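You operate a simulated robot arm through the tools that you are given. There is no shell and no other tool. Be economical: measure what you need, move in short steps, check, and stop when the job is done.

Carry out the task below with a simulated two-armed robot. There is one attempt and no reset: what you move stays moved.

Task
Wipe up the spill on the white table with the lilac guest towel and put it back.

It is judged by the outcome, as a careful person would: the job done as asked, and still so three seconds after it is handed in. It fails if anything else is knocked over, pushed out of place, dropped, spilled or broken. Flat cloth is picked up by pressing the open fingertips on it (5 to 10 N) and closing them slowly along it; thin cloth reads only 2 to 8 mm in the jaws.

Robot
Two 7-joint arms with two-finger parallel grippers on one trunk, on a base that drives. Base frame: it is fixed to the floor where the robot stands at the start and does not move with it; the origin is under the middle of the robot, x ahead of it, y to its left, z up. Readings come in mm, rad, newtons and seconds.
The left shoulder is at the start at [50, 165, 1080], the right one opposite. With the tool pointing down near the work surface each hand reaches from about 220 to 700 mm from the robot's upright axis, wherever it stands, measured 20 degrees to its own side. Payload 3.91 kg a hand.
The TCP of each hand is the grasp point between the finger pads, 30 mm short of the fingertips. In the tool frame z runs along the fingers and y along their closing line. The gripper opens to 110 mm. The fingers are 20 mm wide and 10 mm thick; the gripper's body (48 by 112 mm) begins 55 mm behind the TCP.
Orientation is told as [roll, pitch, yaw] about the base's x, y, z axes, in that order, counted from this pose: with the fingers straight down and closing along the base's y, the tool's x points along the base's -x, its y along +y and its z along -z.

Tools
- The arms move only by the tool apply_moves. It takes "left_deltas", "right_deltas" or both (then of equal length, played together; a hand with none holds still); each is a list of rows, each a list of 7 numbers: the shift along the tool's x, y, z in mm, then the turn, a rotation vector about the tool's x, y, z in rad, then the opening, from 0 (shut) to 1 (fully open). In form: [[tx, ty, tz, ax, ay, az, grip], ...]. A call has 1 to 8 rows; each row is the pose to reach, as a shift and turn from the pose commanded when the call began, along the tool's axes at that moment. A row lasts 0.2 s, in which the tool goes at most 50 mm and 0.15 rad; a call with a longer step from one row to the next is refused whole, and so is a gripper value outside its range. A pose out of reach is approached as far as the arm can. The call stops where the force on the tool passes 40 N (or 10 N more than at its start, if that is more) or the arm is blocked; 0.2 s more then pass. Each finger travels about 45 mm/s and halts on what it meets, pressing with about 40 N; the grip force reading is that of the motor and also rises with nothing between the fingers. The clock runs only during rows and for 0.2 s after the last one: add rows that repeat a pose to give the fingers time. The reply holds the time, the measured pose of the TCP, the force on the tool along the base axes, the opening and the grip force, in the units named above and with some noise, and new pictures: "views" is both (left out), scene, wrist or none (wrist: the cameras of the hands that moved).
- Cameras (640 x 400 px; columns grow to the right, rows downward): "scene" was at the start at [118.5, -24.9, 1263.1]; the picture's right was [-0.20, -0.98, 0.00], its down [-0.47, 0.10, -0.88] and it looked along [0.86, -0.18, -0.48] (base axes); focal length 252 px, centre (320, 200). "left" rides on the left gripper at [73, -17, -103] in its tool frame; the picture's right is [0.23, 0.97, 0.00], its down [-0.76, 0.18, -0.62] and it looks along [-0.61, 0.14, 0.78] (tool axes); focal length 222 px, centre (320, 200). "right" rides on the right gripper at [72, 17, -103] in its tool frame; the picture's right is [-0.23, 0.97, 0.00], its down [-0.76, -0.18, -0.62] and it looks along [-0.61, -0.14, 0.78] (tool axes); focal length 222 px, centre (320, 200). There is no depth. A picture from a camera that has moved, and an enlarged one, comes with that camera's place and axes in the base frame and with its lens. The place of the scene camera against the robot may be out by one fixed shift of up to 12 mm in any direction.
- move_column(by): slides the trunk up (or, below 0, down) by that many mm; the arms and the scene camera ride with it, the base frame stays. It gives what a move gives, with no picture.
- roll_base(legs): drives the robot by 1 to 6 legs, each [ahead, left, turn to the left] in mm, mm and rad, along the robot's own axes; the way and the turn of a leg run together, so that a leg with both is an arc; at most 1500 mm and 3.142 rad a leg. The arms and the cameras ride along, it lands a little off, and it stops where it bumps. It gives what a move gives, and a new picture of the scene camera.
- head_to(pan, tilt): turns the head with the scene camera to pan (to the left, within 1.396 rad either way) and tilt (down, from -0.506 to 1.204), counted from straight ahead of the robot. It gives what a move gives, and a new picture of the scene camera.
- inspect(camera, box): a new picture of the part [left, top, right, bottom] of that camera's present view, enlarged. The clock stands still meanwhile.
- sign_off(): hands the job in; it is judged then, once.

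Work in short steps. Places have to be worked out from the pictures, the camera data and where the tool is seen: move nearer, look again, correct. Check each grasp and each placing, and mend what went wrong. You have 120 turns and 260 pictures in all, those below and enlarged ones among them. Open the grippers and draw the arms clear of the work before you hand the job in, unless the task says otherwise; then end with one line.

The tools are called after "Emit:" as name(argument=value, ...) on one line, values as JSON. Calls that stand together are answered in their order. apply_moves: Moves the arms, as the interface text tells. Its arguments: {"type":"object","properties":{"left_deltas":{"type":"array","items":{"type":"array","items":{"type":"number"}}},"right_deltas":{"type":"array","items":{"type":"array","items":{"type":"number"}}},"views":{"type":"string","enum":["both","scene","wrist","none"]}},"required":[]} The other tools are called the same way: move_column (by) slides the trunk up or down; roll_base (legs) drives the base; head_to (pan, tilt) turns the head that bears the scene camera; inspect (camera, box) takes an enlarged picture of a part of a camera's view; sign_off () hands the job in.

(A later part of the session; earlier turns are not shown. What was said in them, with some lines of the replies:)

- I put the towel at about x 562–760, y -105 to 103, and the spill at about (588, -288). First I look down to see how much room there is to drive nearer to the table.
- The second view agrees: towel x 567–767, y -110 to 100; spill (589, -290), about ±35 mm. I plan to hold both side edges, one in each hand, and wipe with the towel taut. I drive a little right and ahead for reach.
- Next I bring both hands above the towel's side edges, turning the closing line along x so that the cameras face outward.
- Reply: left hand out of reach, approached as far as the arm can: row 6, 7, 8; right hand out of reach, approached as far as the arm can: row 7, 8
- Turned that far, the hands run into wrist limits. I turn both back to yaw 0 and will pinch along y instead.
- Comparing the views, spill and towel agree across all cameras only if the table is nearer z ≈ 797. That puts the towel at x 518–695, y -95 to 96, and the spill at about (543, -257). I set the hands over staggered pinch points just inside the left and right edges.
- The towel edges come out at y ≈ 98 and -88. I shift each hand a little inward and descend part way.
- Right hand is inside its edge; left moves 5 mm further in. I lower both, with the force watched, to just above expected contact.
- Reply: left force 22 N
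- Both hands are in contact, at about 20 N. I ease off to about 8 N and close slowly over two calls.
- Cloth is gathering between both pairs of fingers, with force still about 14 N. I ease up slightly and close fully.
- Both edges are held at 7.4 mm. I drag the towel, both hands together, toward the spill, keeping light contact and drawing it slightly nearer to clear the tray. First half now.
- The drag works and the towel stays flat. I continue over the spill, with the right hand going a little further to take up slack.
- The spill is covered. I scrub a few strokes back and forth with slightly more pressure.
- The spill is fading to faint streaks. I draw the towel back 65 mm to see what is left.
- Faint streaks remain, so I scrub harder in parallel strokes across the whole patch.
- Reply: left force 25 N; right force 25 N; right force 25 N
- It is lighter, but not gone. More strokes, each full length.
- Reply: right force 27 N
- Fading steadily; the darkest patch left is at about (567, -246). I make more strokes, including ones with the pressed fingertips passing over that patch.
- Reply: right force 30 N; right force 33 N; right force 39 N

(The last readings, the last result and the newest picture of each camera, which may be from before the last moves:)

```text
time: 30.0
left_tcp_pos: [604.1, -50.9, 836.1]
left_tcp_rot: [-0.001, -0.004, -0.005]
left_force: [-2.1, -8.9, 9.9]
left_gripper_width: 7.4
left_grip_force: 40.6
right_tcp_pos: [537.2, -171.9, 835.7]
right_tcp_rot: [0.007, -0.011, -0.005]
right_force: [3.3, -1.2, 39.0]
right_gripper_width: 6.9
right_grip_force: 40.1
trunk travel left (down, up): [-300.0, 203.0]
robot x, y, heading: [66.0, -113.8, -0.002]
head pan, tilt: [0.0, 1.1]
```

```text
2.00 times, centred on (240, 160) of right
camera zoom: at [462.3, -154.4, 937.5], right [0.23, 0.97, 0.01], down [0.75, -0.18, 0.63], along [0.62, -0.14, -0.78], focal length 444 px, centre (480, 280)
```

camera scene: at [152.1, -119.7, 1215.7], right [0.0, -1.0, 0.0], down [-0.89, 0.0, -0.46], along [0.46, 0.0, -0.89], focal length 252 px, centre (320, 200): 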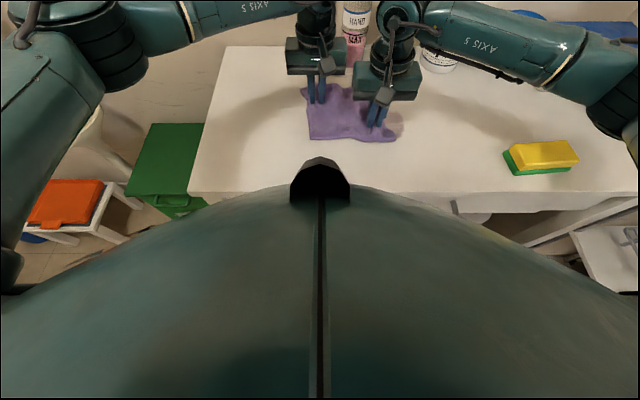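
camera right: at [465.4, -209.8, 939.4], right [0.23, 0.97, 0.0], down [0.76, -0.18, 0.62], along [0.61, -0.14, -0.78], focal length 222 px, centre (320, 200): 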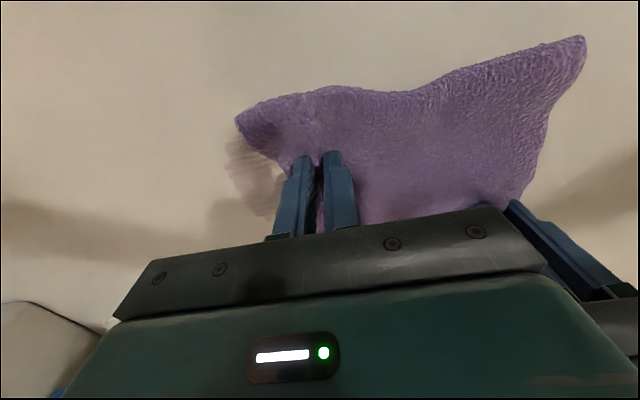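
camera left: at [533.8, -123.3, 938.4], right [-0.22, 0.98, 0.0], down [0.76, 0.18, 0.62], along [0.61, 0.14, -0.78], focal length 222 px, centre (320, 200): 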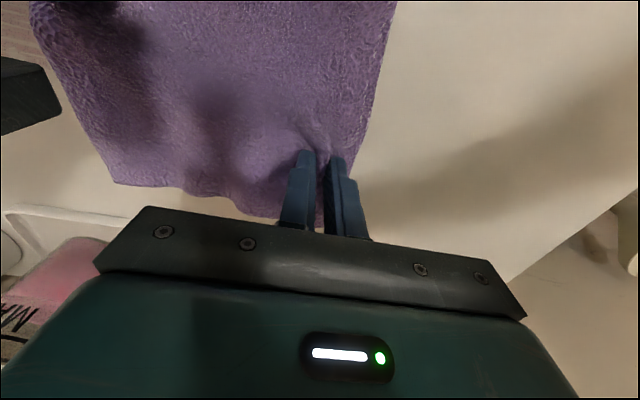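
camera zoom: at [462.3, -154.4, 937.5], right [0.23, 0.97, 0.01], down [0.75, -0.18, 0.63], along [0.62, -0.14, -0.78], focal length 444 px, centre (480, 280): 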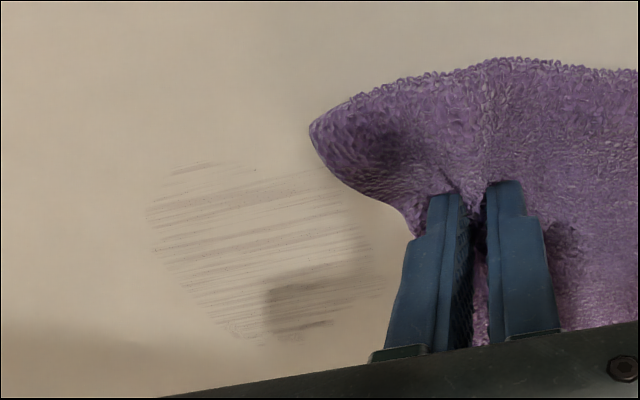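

The dark patch follows the hand, so it is just its shadow. Most of the stain is gone. I ease the right-hand pressure and run further strokes.

Emit:
apply_moves(left_deltas=[[0, -40, 0, 0, 0, 0, 0], [0, -85, 0, 0, 0, 0, 0], [0, -130, 0, 0, 0, 0, 0], [0, -85, 0, 0, 0, 0, 0], [0, -40, 0, 0, 0, 0, 0], [-5, -85, 0, 0, 0, 0, 0], [-10, -130, 0, 0, 0, 0, 0], [-10, -85, 0, 0, 0, 0, 0]], right_deltas=[[0, -40, -1.5, 0, 0, 0, 0], [0, -85, -1.5, 0, 0, 0, 0], [0, -130, -1.5, 0, 0, 0, 0], [0, -85, -1.5, 0, 0, 0, 0], [0, -40, -1.5, 0, 0, 0, 0], [-5, -85, -1.5, 0, 0, 0, 0], [-10, -130, -1.5, 0, 0, 0, 0], [-10, -85, -1.5, 0, 0, 0, 0]], views="none")

Emit:
apply_moves(left_deltas=[[-5, 45, 0, 0, 0, 0, 0], [-10, 0, 0, 0, 0, 0, 0], [-10, -45, 0, 0, 0, 0, 0], [-10, 0, 0, 0, 0, 0, 0], [-5, 45, 0, 0, 0, 0, 0], [0, 0, 0, 0, 0, 0, 0], [5, -45, 0, 0, 0, 0, 0], [10, 0, 0, 0, 0, 0, 0]], right_deltas=[[-5, 45, 0, 0, 0, 0, 0], [-10, 0, 0, 0, 0, 0, 0], [-10, -45, 0, 0, 0, 0, 0], [-10, 0, 0, 0, 0, 0, 0], [-5, 45, 0, 0, 0, 0, 0], [0, 0, 0, 0, 0, 0, 0], [5, -45, 0, 0, 0, 0, 0], [10, 0, 0, 0, 0, 0, 0]], views="none")

Emit:
apply_moves(left_deltas=[[0, 45, 0, 0, 0, 0, 0], [0, 0, 0, 0, 0, 0, 0], [0, -45, 0, 0, 0, 0, 0], [0, 0, 0, 0, 0, 0, 0], [0, 45, 0, 0, 0, 0, 0], [0, 85, 0, 0, 0, 0, 0]], right_deltas=[[0, 45, 0, 0, 0, 0, 0], [0, 0, 0, 0, 0, 0, 0], [0, -45, 0, 0, 0, 0, 0], [0, 0, 0, 0, 0, 0, 0], [0, 45, 0, 0, 0, 0, 0], [0, 85, 0, 0, 0, 0, 0]], views="none")

Emit:
inspect(camera="right", box=[80, 60, 400, 260])

```text
time: 31.8
left_tcp_pos: [615.0, -139.3, 836.5]
left_tcp_rot: [-0.004, -0.003, -0.002]
left_force: [-0.9, -1.9, 4.5]
left_gripper_width: 7.4
left_grip_force: 40.0
right_tcp_pos: [546.3, -252.5, 835.2]
right_tcp_rot: [-0.003, -0.001, -0.001]
right_force: [4.2, 2.8, 16.7]
right_gripper_width: 7.0
right_grip_force: 40.2
trunk travel left (down, up): [-300.0, 203.0]
robot x, y, heading: [61.2, -113.0, -0.001]
head pan, tilt: [0.0, 1.1]
```

```text
time: 33.6
left_tcp_pos: [609.2, -138.5, 834.9]
left_tcp_rot: [-0.003, -0.006, -0.004]
left_force: [-1.8, -6.2, 14.6]
left_gripper_width: 7.2
left_grip_force: 39.7
right_tcp_pos: [534.1, -254.6, 834.9]
right_tcp_rot: [0.001, -0.005, -0.002]
right_force: [5.1, 6.4, 21.6]
right_gripper_width: 7.2
right_grip_force: 40.0
trunk travel left (down, up): [-300.0, 203.0]
robot x, y, heading: [64.2, -116.4, -0.005]
head pan, tilt: [0.0, 1.1]
```

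```text
time: 35.0
left_tcp_pos: [607.7, -52.7, 834.8]
left_tcp_rot: [-0.005, 0.0, -0.009]
left_force: [-4.7, -13.7, 18.3]
left_gripper_width: 7.1
left_grip_force: 40.0
right_tcp_pos: [535.6, -172.9, 837.1]
right_tcp_rot: [0.001, -0.001, 0.0]
right_force: [5.4, 13.1, 1.5]
right_gripper_width: 7.0
right_grip_force: 39.9
trunk travel left (down, up): [-300.0, 203.0]
robot x, y, heading: [61.2, -114.9, 0.002]
head pan, tilt: [0.0, 1.1]
```

```text
2.00 times, centred on (240, 160) of right
camera zoom: at [462.4, -156.0, 941.1], right [0.23, 0.97, 0.0], down [0.76, -0.18, 0.62], along [0.61, -0.14, -0.78], focal length 444 px, centre (480, 280)
```

zoom: 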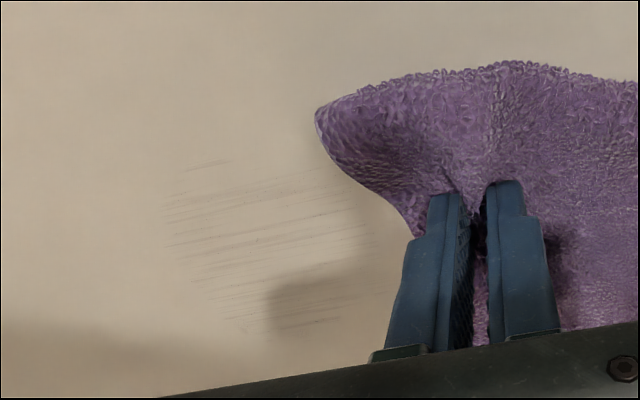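

Only hairline streaks are left. Another round, slightly firmer on the right.

Emit:
apply_moves(left_deltas=[[0, -40, 0, 0, 0, 0, 0], [0, -85, 0, 0, 0, 0, 0], [0, -130, 0, 0, 0, 0, 0], [0, -85, 0, 0, 0, 0, 0], [0, -40, 0, 0, 0, 0, 0], [-5, -85, 0, 0, 0, 0, 0], [-10, -130, 0, 0, 0, 0, 0], [-10, -85, 0, 0, 0, 0, 0]], right_deltas=[[0, -40, 1, 0, 0, 0, 0], [0, -85, 1, 0, 0, 0, 0], [0, -130, 1, 0, 0, 0, 0], [0, -85, 1, 0, 0, 0, 0], [0, -40, 1, 0, 0, 0, 0], [-5, -85, 1, 0, 0, 0, 0], [-10, -130, 1, 0, 0, 0, 0], [-10, -85, 1, 0, 0, 0, 0]], views="none")

Emit:
apply_moves(left_deltas=[[-5, 45, 0, 0, 0, 0, 0], [-10, 0, 0, 0, 0, 0, 0], [-10, -45, 0, 0, 0, 0, 0], [-10, 0, 0, 0, 0, 0, 0], [-5, 45, 0, 0, 0, 0, 0], [0, 0, 0, 0, 0, 0, 0], [5, -45, 0, 0, 0, 0, 0], [10, 0, 0, 0, 0, 0, 0]], right_deltas=[[-5, 45, 0, 0, 0, 0, 0], [-10, 0, 0, 0, 0, 0, 0], [-10, -45, 0, 0, 0, 0, 0], [-10, 0, 0, 0, 0, 0, 0], [-5, 45, 0, 0, 0, 0, 0], [0, 0, 0, 0, 0, 0, 0], [5, -45, 0, 0, 0, 0, 0], [10, 0, 0, 0, 0, 0, 0]], views="none")

Emit:
apply_moves(left_deltas=[[0, 45, 0, 0, 0, 0, 0], [0, 0, 0, 0, 0, 0, 0], [0, -45, 0, 0, 0, 0, 0], [0, 0, 0, 0, 0, 0, 0], [0, 45, 0, 0, 0, 0, 0], [0, 85, 0, 0, 0, 0, 0], [0, 115, 0, 0, 0, 0, 0]], right_deltas=[[0, 45, 0, 0, 0, 0, 0], [0, 0, 0, 0, 0, 0, 0], [0, -45, 0, 0, 0, 0, 0], [0, 0, 0, 0, 0, 0, 0], [0, 45, 0, 0, 0, 0, 0], [0, 85, 0, 0, 0, 0, 0], [0, 115, 0, 0, 0, 0, 0]], views="none")

Emit:
inspect(camera="right", box=[40, 60, 360, 260])

```text
time: 36.8
left_tcp_pos: [616.6, -137.3, 835.4]
left_tcp_rot: [-0.005, -0.006, -0.007]
left_force: [-2.4, -12.1, 20.7]
left_gripper_width: 7.4
left_grip_force: 39.5
right_tcp_pos: [549.5, -259.6, 834.3]
right_tcp_rot: [0.002, -0.007, -0.002]
right_force: [5.0, 8.5, 23.0]
right_gripper_width: 7.2
right_grip_force: 40.1
trunk travel left (down, up): [-300.0, 203.0]
robot x, y, heading: [56.6, -114.9, 0.0]
head pan, tilt: [0.0, 1.1]
```

```text
time: 38.6
left_tcp_pos: [604.1, -136.7, 834.4]
left_tcp_rot: [-0.005, -0.004, -0.004]
left_force: [-3.3, -8.8, 18.8]
left_gripper_width: 7.4
left_grip_force: 39.7
right_tcp_pos: [534.5, -255.8, 834.9]
right_tcp_rot: [0.0, -0.005, -0.001]
right_force: [4.2, 8.0, 20.4]
right_gripper_width: 7.0
right_grip_force: 39.8
trunk travel left (down, up): [-300.0, 203.0]
robot x, y, heading: [58.2, -115.2, 0.002]
head pan, tilt: [0.0, 1.1]
```

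```text
time: 40.2
left_tcp_pos: [606.0, -23.5, 835.7]
left_tcp_rot: [-0.004, -0.006, -0.007]
left_force: [-2.3, -12.7, 21.7]
left_gripper_width: 7.0
left_grip_force: 39.9
right_tcp_pos: [539.4, -144.6, 835.5]
right_tcp_rot: [0.003, -0.005, -0.003]
right_force: [1.6, 3.3, 18.5]
right_gripper_width: 6.7
right_grip_force: 40.1
trunk travel left (down, up): [-300.0, 203.0]
robot x, y, heading: [63.2, -115.6, -0.0]
head pan, tilt: [0.0, 1.1]
```

```text
2.00 times, centred on (200, 160) of right
camera zoom: at [466.5, -127.0, 938.5], right [0.23, 0.97, 0.0], down [0.76, -0.18, 0.63], along [0.61, -0.14, -0.78], focal length 444 px, centre (560, 280)
```

zoom: 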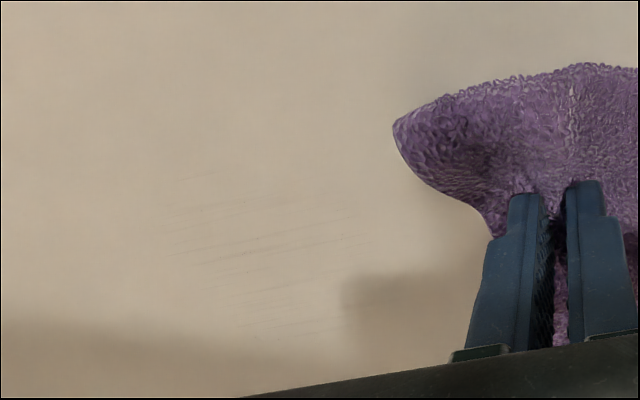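

Nearly clean now. One last round of strokes to finish it.

Emit:
apply_moves(left_deltas=[[0, -40, 0, 0, 0, 0, 0], [0, -80, 0, 0, 0, 0, 0], [0, -120, 0, 0, 0, 0, 0], [0, -160, 0, 0, 0, 0, 0], [0, -115, 0, 0, 0, 0, 0], [0, -70, 0, 0, 0, 0, 0], [-8, -115, 0, 0, 0, 0, 0], [-10, -160, 0, 0, 0, 0, 0]], right_deltas=[[0, -40, 0, 0, 0, 0, 0], [0, -80, 0, 0, 0, 0, 0], [0, -120, 0, 0, 0, 0, 0], [0, -160, 0, 0, 0, 0, 0], [0, -115, 0, 0, 0, 0, 0], [0, -70, 0, 0, 0, 0, 0], [-8, -115, 0, 0, 0, 0, 0], [-10, -160, 0, 0, 0, 0, 0]], views="none")

Emit:
apply_moves(left_deltas=[[-5, 45, 0, 0, 0, 0, 0], [-10, 90, 0, 0, 0, 0, 0], [-10, 45, 0, 0, 0, 0, 0], [-10, 0, 0, 0, 0, 0, 0], [-5, 45, 0, 0, 0, 0, 0], [0, 90, 0, 0, 0, 0, 0], [5, 45, 0, 0, 0, 0, 0], [10, 0, 0, 0, 0, 0, 0]], right_deltas=[[-5, 45, 0, 0, 0, 0, 0], [-10, 90, 0, 0, 0, 0, 0], [-10, 45, 0, 0, 0, 0, 0], [-10, 0, 0, 0, 0, 0, 0], [-5, 45, 0, 0, 0, 0, 0], [0, 90, 0, 0, 0, 0, 0], [5, 45, 0, 0, 0, 0, 0], [10, 0, 0, 0, 0, 0, 0]], views="none")

Emit:
apply_moves(left_deltas=[[0, 45, 0, 0, 0, 0, 0], [0, 90, 0, 0, 0, 0, 0], [0, 45, 0, 0, 0, 0, 0], [0, 0, 0, 0, 0, 0, 0], [0, 45, 0, 0, 0, 0, 0], [0, 90, 0, 0, 0, 0, 0], [0, 135, 0, 0, 0, 0, 0], [0, 160, -1, 0, 0, 0, 0]], right_deltas=[[0, 45, 0, 0, 0, 0, 0], [0, 90, 0, 0, 0, 0, 0], [0, 45, 0, 0, 0, 0, 0], [0, 0, 0, 0, 0, 0, 0], [0, 45, 0, 0, 0, 0, 0], [0, 90, 0, 0, 0, 0, 0], [0, 135, 0, 0, 0, 0, 0], [0, 160, -1, 0, 0, 0, 0]], views="none")

Emit:
inspect(camera="right", box=[40, 60, 360, 260])

```text
time: 42.0
left_tcp_pos: [612.8, -183.0, 835.9]
left_tcp_rot: [-0.002, -0.004, -0.005]
left_force: [-3.2, -4.5, 17.7]
left_gripper_width: 7.2
left_grip_force: 39.9
right_tcp_pos: [545.0, -303.4, 835.1]
right_tcp_rot: [0.003, -0.006, 0.0]
right_force: [2.5, 11.7, 21.0]
right_gripper_width: 6.7
right_grip_force: 40.1
trunk travel left (down, up): [-300.0, 203.0]
robot x, y, heading: [58.1, -111.9, 0.001]
head pan, tilt: [0.0, 1.1]
```

```text
time: 43.8
left_tcp_pos: [603.0, -179.6, 835.5]
left_tcp_rot: [-0.002, -0.004, -0.004]
left_force: [-3.0, -4.9, 18.0]
left_gripper_width: 7.3
left_grip_force: 39.7
right_tcp_pos: [534.6, -299.5, 835.7]
right_tcp_rot: [0.001, -0.005, 0.001]
right_force: [5.0, 11.7, 22.0]
right_gripper_width: 6.6
right_grip_force: 39.9
trunk travel left (down, up): [-300.0, 203.0]
robot x, y, heading: [60.8, -116.5, 0.002]
head pan, tilt: [0.0, 1.1]
```

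```text
time: 45.6
left_tcp_pos: [603.5, -22.5, 836.6]
left_tcp_rot: [0.0, -0.004, -0.004]
left_force: [-2.1, -7.8, 10.1]
left_gripper_width: 6.5
left_grip_force: 39.8
right_tcp_pos: [536.6, -142.0, 835.1]
right_tcp_rot: [0.003, -0.005, -0.003]
right_force: [1.4, -2.7, 26.0]
right_gripper_width: 6.6
right_grip_force: 39.5
trunk travel left (down, up): [-300.0, 203.0]
robot x, y, heading: [61.1, -115.2, -0.004]
head pan, tilt: [0.0, 1.1]
```

```text
2.00 times, centred on (200, 160) of right
camera zoom: at [464.2, -123.4, 938.4], right [0.23, 0.97, 0.0], down [0.76, -0.18, 0.63], along [0.61, -0.14, -0.78], focal length 444 px, centre (560, 280)
```

zoom: 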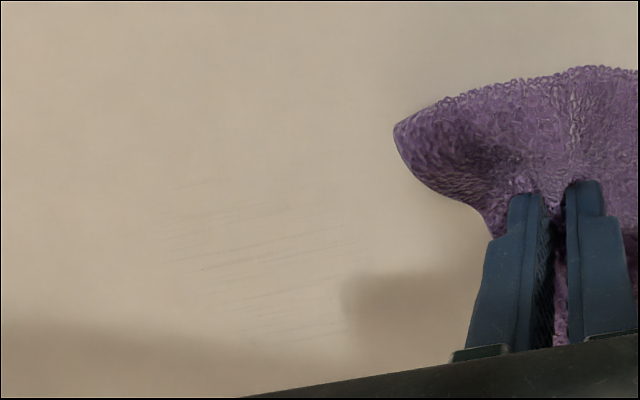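

Barely visible. A final pass costs little, so I do one more and then check.

Emit:
apply_moves(left_deltas=[[10, -40, 0, 0, 0, 0, 0], [10, -85, 0, 0, 0, 0, 0], [5, -130, 0, 0, 0, 0, 0], [0, -160, 0, 0, 0, 0, 0], [0, -115, 0, 0, 0, 0, 0], [-10, -70, 0, 0, 0, 0, 0], [-18, -115, 0, 0, 0, 0, 0], [-18, -160, 0, 0, 0, 0, 0]], right_deltas=[[10, -40, 0, 0, 0, 0, 0], [10, -85, 0, 0, 0, 0, 0], [5, -130, 0, 0, 0, 0, 0], [0, -160, 0, 0, 0, 0, 0], [0, -115, 0, 0, 0, 0, 0], [-10, -70, 0, 0, 0, 0, 0], [-18, -115, 0, 0, 0, 0, 0], [-18, -160, 0, 0, 0, 0, 0]], views="none")

Emit:
apply_moves(left_deltas=[[0, 45, 0, 0, 0, 0, 0], [0, 90, 0, 0, 0, 0, 0], [0, 45, 0, 0, 0, 0, 0], [0, 0, 0, 0, 0, 0, 0], [5, 45, 0, 0, 0, 0, 0], [10, 90, 0, 0, 0, 0, 0], [15, 45, 0, 0, 0, 0, 0], [18, 0, 0, 0, 0, 0, 0]], right_deltas=[[0, 45, 0, 0, 0, 0, 0], [0, 90, 0, 0, 0, 0, 0], [0, 45, 0, 0, 0, 0, 0], [0, 0, 0, 0, 0, 0, 0], [5, 45, 0, 0, 0, 0, 0], [10, 90, 0, 0, 0, 0, 0], [15, 45, 0, 0, 0, 0, 0], [18, 0, 0, 0, 0, 0, 0]], views="none")

Emit:
apply_moves(left_deltas=[[0, 45, 0, 0, 0, 0, 0], [0, 90, 0, 0, 0, 0, 0], [0, 45, 0, 0, 0, 0, 0], [0, 0, 0, 0, 0, 0, 0], [0, 45, 0, 0, 0, 0, 0], [0, 90, 0, 0, 0, 0, 0], [0, 135, 0, 0, 0, 0, 0], [0, 160, 0, 0, 0, 0, 0]], right_deltas=[[0, 45, 0, 0, 0, 0, 0], [0, 90, 0, 0, 0, 0, 0], [0, 45, 0, 0, 0, 0, 0], [0, 0, 0, 0, 0, 0, 0], [0, 45, 0, 0, 0, 0, 0], [0, 90, 0, 0, 0, 0, 0], [0, 135, 0, 0, 0, 0, 0], [0, 160, 0, 0, 0, 0, 0]], views="none")

Emit:
inspect(camera="right", box=[40, 60, 360, 260])

```text
time: 47.4
left_tcp_pos: [620.4, -180.4, 838.2]
left_tcp_rot: [-0.004, -0.002, -0.005]
left_force: [-3.0, -6.6, 2.0]
left_gripper_width: 7.1
left_grip_force: 39.8
right_tcp_pos: [553.8, -298.5, 835.5]
right_tcp_rot: [0.001, -0.005, -0.001]
right_force: [2.0, 9.6, 20.3]
right_gripper_width: 6.8
right_grip_force: 39.7
trunk travel left (down, up): [-300.0, 203.0]
robot x, y, heading: [60.8, -114.0, -0.003]
head pan, tilt: [0.0, 1.1]
```

```text
time: 49.2
left_tcp_pos: [603.3, -180.7, 835.0]
left_tcp_rot: [-0.004, -0.002, -0.006]
left_force: [-5.3, -10.5, 9.7]
left_gripper_width: 7.2
left_grip_force: 39.9
right_tcp_pos: [535.0, -303.2, 835.7]
right_tcp_rot: [0.004, -0.006, 0.002]
right_force: [5.1, 14.5, 18.3]
right_gripper_width: 6.8
right_grip_force: 40.2
trunk travel left (down, up): [-300.0, 203.0]
robot x, y, heading: [64.8, -112.2, 0.003]
head pan, tilt: [0.0, 1.1]
```

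```text
time: 51.0
left_tcp_pos: [605.8, -21.6, 840.0]
left_tcp_rot: [-0.003, 0.0, -0.008]
left_force: [-3.6, -11.7, 0.8]
left_gripper_width: 7.0
left_grip_force: 40.4
right_tcp_pos: [539.0, -144.8, 836.0]
right_tcp_rot: [0.006, -0.009, 0.0]
right_force: [5.0, 4.3, 26.9]
right_gripper_width: 6.8
right_grip_force: 39.7
trunk travel left (down, up): [-300.0, 203.0]
robot x, y, heading: [60.1, -112.1, -0.004]
head pan, tilt: [0.0, 1.1]
```

```text
2.00 times, centred on (200, 160) of right
camera zoom: at [465.0, -127.4, 938.3], right [0.23, 0.97, 0.01], down [0.76, -0.18, 0.63], along [0.61, -0.14, -0.78], focal length 444 px, centre (560, 280)
```

zoom: 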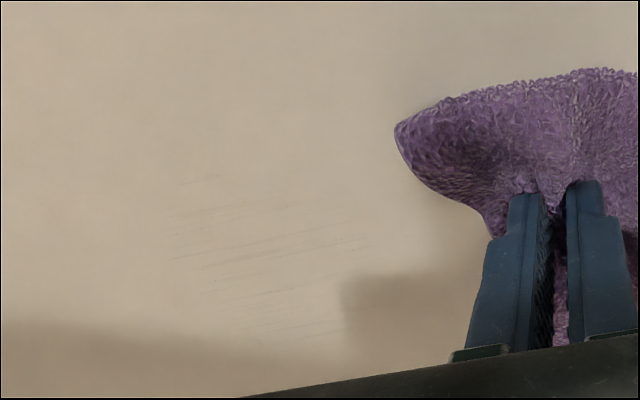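

Clean for practical purposes. I bring the towel back to where each grip was first taken.

Emit:
apply_moves(left_deltas=[[-6, 28, 1, 0, 0, 0, 0], [-15, 56, 2, 0, 0, 0, 0], [-25, 80, 2, 0, 0, 0, 0], [-25, 80, 2, 0, 0, 0, 0]], right_deltas=[[-6, 28, -1.5, 0, 0, 0, 0], [-15, 56, -1.5, 0, 0, 0, 0], [-25, 86, -1.5, 0, 0, 0, 0], [-25, 86, -1.5, 0, 0, 0, 0]])

```text
time: 52.0
left_tcp_pos: [633.4, 60.2, 837.1]
left_tcp_rot: [-0.001, -0.002, -0.004]
left_force: [-3.5, -6.5, 5.1]
left_gripper_width: 7.1
left_grip_force: 40.3
right_tcp_pos: [561.7, -57.9, 835.2]
right_tcp_rot: [0.001, -0.001, 0.0]
right_force: [1.3, 4.2, 11.0]
right_gripper_width: 6.6
right_grip_force: 40.2
trunk travel left (down, up): [-300.0, 203.0]
robot x, y, heading: [63.5, -112.5, -0.001]
head pan, tilt: [0.0, 1.1]
camera scene: at [152.0, -120.0, 1215.7], right [0.0, -1.0, 0.0], down [-0.89, 0.0, -0.46], along [0.46, 0.0, -0.89], focal length 252 px, centre (320, 200)
camera right: at [488.2, -40.2, 939.2], right [0.23, 0.97, 0.0], down [0.76, -0.18, 0.62], along [0.61, -0.14, -0.78], focal length 222 px, centre (320, 200)
camera left: at [560.1, 43.1, 938.9], right [-0.22, 0.97, 0.0], down [0.76, 0.18, 0.62], along [0.61, 0.14, -0.78], focal length 222 px, centre (320, 200)
```

scene: 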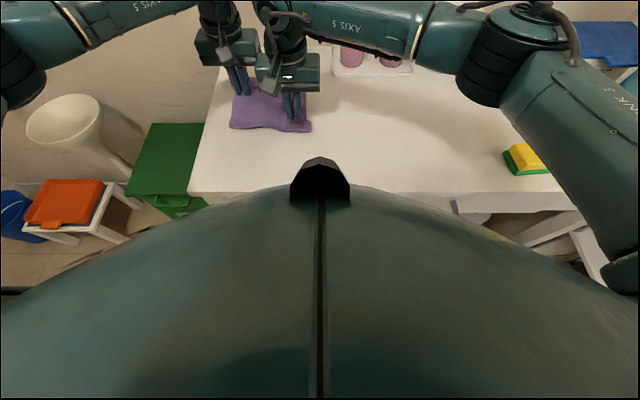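
right: 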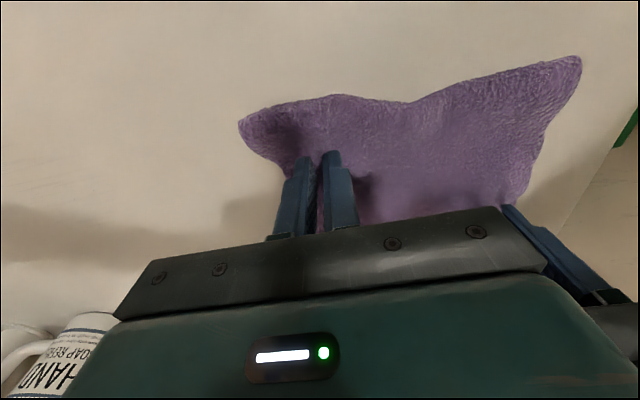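
left: 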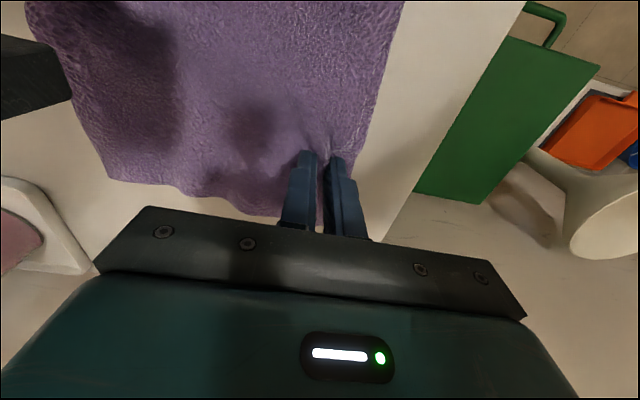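

The towel is back in place, slightly gathered. I stretch the hands apart a little, then open slowly while lightly pressing, to spread the folds out again.

Emit:
apply_moves(left_deltas=[[0, 4, 0, 0, 0, 0, 0], [0, 9, 0, 0, 0, 0, 0], [0, 9, 0.5, 0, 0, 0, 0.08], [0, 9, 0.5, 0, 0, 0, 0.14], [0, 9, 0.5, 0, 0, 0, 0.2], [0, 9, 0.5, 0, 0, 0, 0.26], [0, 9, 0.5, 0, 0, 0, 0.32], [0, 9, 0.5, 0, 0, 0, 0.36]], right_deltas=[[0, -3, 0, 0, 0, 0, 0], [0, -6, 0, 0, 0, 0, 0], [0, -6, 0, 0, 0, 0, 0.08], [0, -6, 0, 0, 0, 0, 0.14], [0, -6, 0, 0, 0, 0, 0.2], [0, -6, 0, 0, 0, 0, 0.26], [0, -6, 0, 0, 0, 0, 0.32], [0, -6, 0, 0, 0, 0, 0.36]])

```text
time: 53.8
left_tcp_pos: [634.0, 68.2, 834.5]
left_tcp_rot: [-0.001, -0.003, -0.003]
left_force: [1.1, -0.2, 15.6]
left_gripper_width: 34.3
left_grip_force: 0.0
right_tcp_pos: [561.0, -64.0, 837.8]
right_tcp_rot: [0.001, -0.002, 0.0]
right_force: [0.0, 0.7, 4.1]
right_gripper_width: 37.1
right_grip_force: 0.1
trunk travel left (down, up): [-300.0, 203.0]
robot x, y, heading: [61.8, -113.9, 0.002]
head pan, tilt: [0.0, 1.1]
camera scene: at [152.1, -120.2, 1215.8], right [0.0, -1.0, 0.0], down [-0.89, 0.0, -0.46], along [0.46, 0.0, -0.89], focal length 252 px, centre (320, 200)
camera right: at [488.1, -46.5, 940.3], right [0.23, 0.97, 0.0], down [0.76, -0.18, 0.62], along [0.61, -0.14, -0.78], focal length 222 px, centre (320, 200)
camera left: at [559.6, 50.8, 937.5], right [-0.22, 0.97, 0.0], down [0.76, 0.18, 0.63], along [0.61, 0.14, -0.78], focal length 222 px, centre (320, 200)
```

scene: 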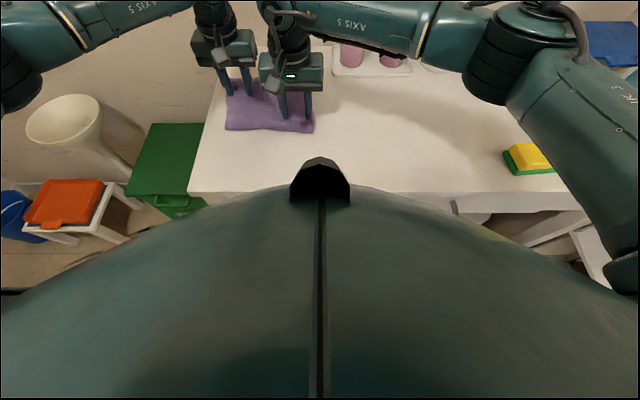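
right: 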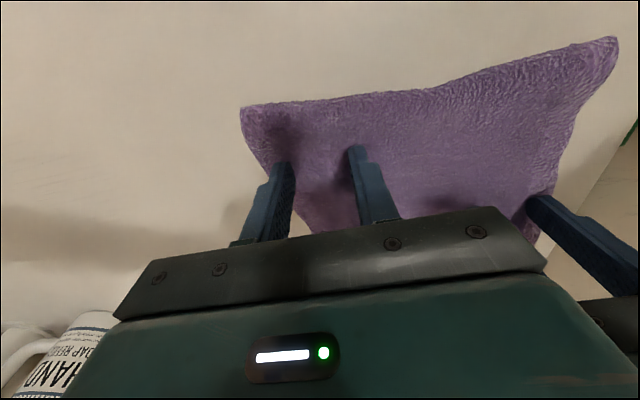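
left: 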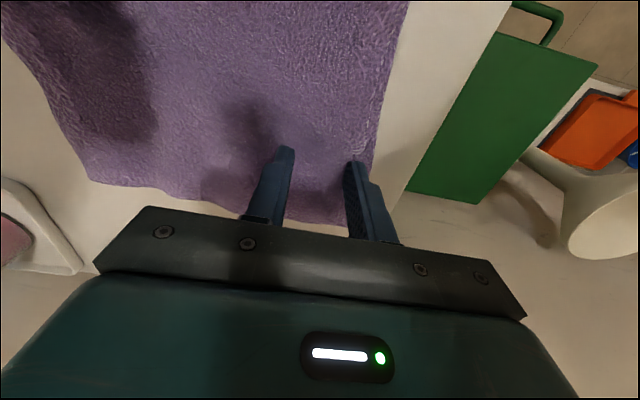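

The cloth spread out flat again. I lift straight up, then draw the arms back toward the robot.

Emit:
apply_moves(left_deltas=[[0, 0, -20, 0, 0, 0, 0.36], [0, 0, -55, 0, 0, 0, 0.36], [0, 0, -95, 0, 0, 0, 0.5], [0, 0, -140, 0, 0, 0, 0.7], [30, 25, -170, 0, 0, 0, 1], [60, 50, -200, 0, 0, 0, 1], [95, 60, -230, 0, 0, 0, 1], [130, 60, -260, 0, 0, 0, 1]], right_deltas=[[0, 0, -20, 0, 0, 0, 0.36], [0, 0, -55, 0, 0, 0, 0.36], [0, 0, -95, 0, 0, 0, 0.5], [0, 0, -140, 0, 0, 0, 0.7], [20, -40, -160, 0, 0, 0, 1], [40, -80, -180, 0, 0, 0, 1], [60, -120, -200, 0, 0, 0, 1], [80, -160, -215, 0, 0, 0, 1]])

```text
time: 55.6
left_tcp_pos: [501.8, 127.1, 1092.5]
left_tcp_rot: [0.0, -0.003, -0.005]
left_force: [-0.2, 0.2, 1.3]
left_gripper_width: 110.0
left_grip_force: 0.1
right_tcp_pos: [481.0, -219.8, 1052.1]
right_tcp_rot: [0.0, 0.0, 0.001]
right_force: [0.1, -1.1, -0.5]
right_gripper_width: 110.0
right_grip_force: 0.1
trunk travel left (down, up): [-300.0, 203.0]
robot x, y, heading: [61.0, -115.1, 0.002]
head pan, tilt: [0.0, 1.1]
camera scene: at [152.8, -120.4, 1215.6], right [0.0, -1.0, 0.0], down [-0.89, 0.0, -0.45], along [0.45, 0.0, -0.89], focal length 252 px, centre (320, 200)
camera right: at [409.2, -202.5, 1156.2], right [0.23, 0.97, 0.0], down [0.76, -0.18, 0.62], along [0.61, -0.14, -0.78], focal length 222 px, centre (320, 200)
camera left: at [429.4, 111.9, 1194.5], right [-0.22, 0.97, 0.0], down [0.76, 0.17, 0.62], along [0.61, 0.14, -0.78], focal length 222 px, centre (320, 200)
```

scene: 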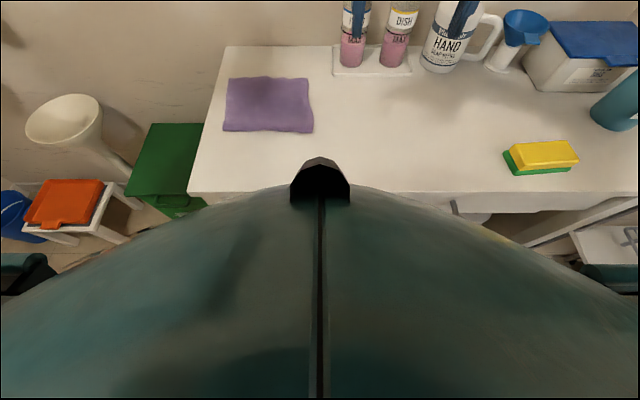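
right: 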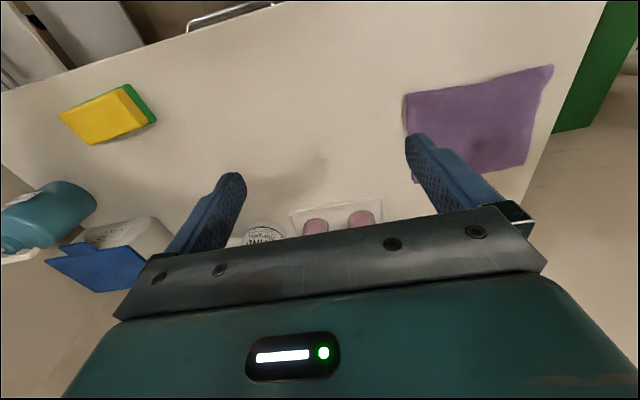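
left: 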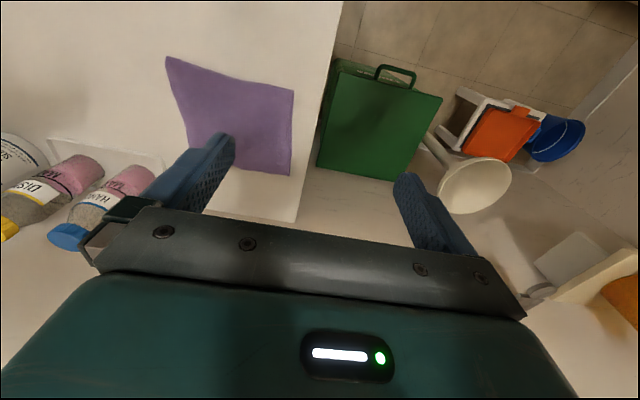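

The towel lies flat, within a few millimetres of its first place. One last close look at the wiped area.

Emit:
inspect(camera="scene", box=[310, 80, 470, 180])

```text
4.00 times, centred on (390, 130) of scene
camera zoom: at [152.8, -120.4, 1215.6], right [0.0, -1.0, 0.0], down [-0.89, 0.0, -0.45], along [0.45, 0.0, -0.89], focal length 1008 px, centre (40, 480)
```

zoom: 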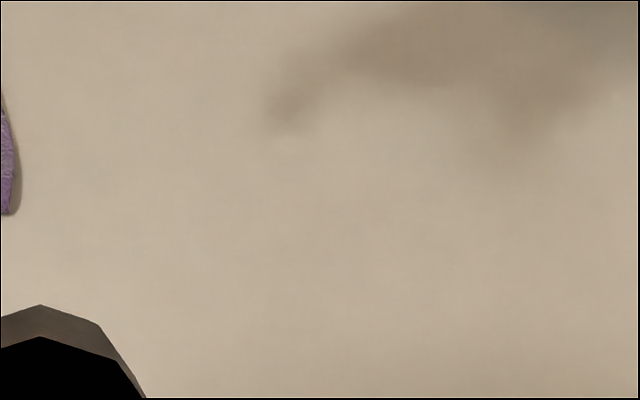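

No trace of the spill shows, the towel is back, and the arms are clear with the grippers open, so I hand in.

Emit:
sign_off()

```text
The job is handed in.
```

I wiped up the spill with the lilac towel and laid it flat again, within a few millimetres of where it was; no trace shows in the last picture, and nothing else was moved.
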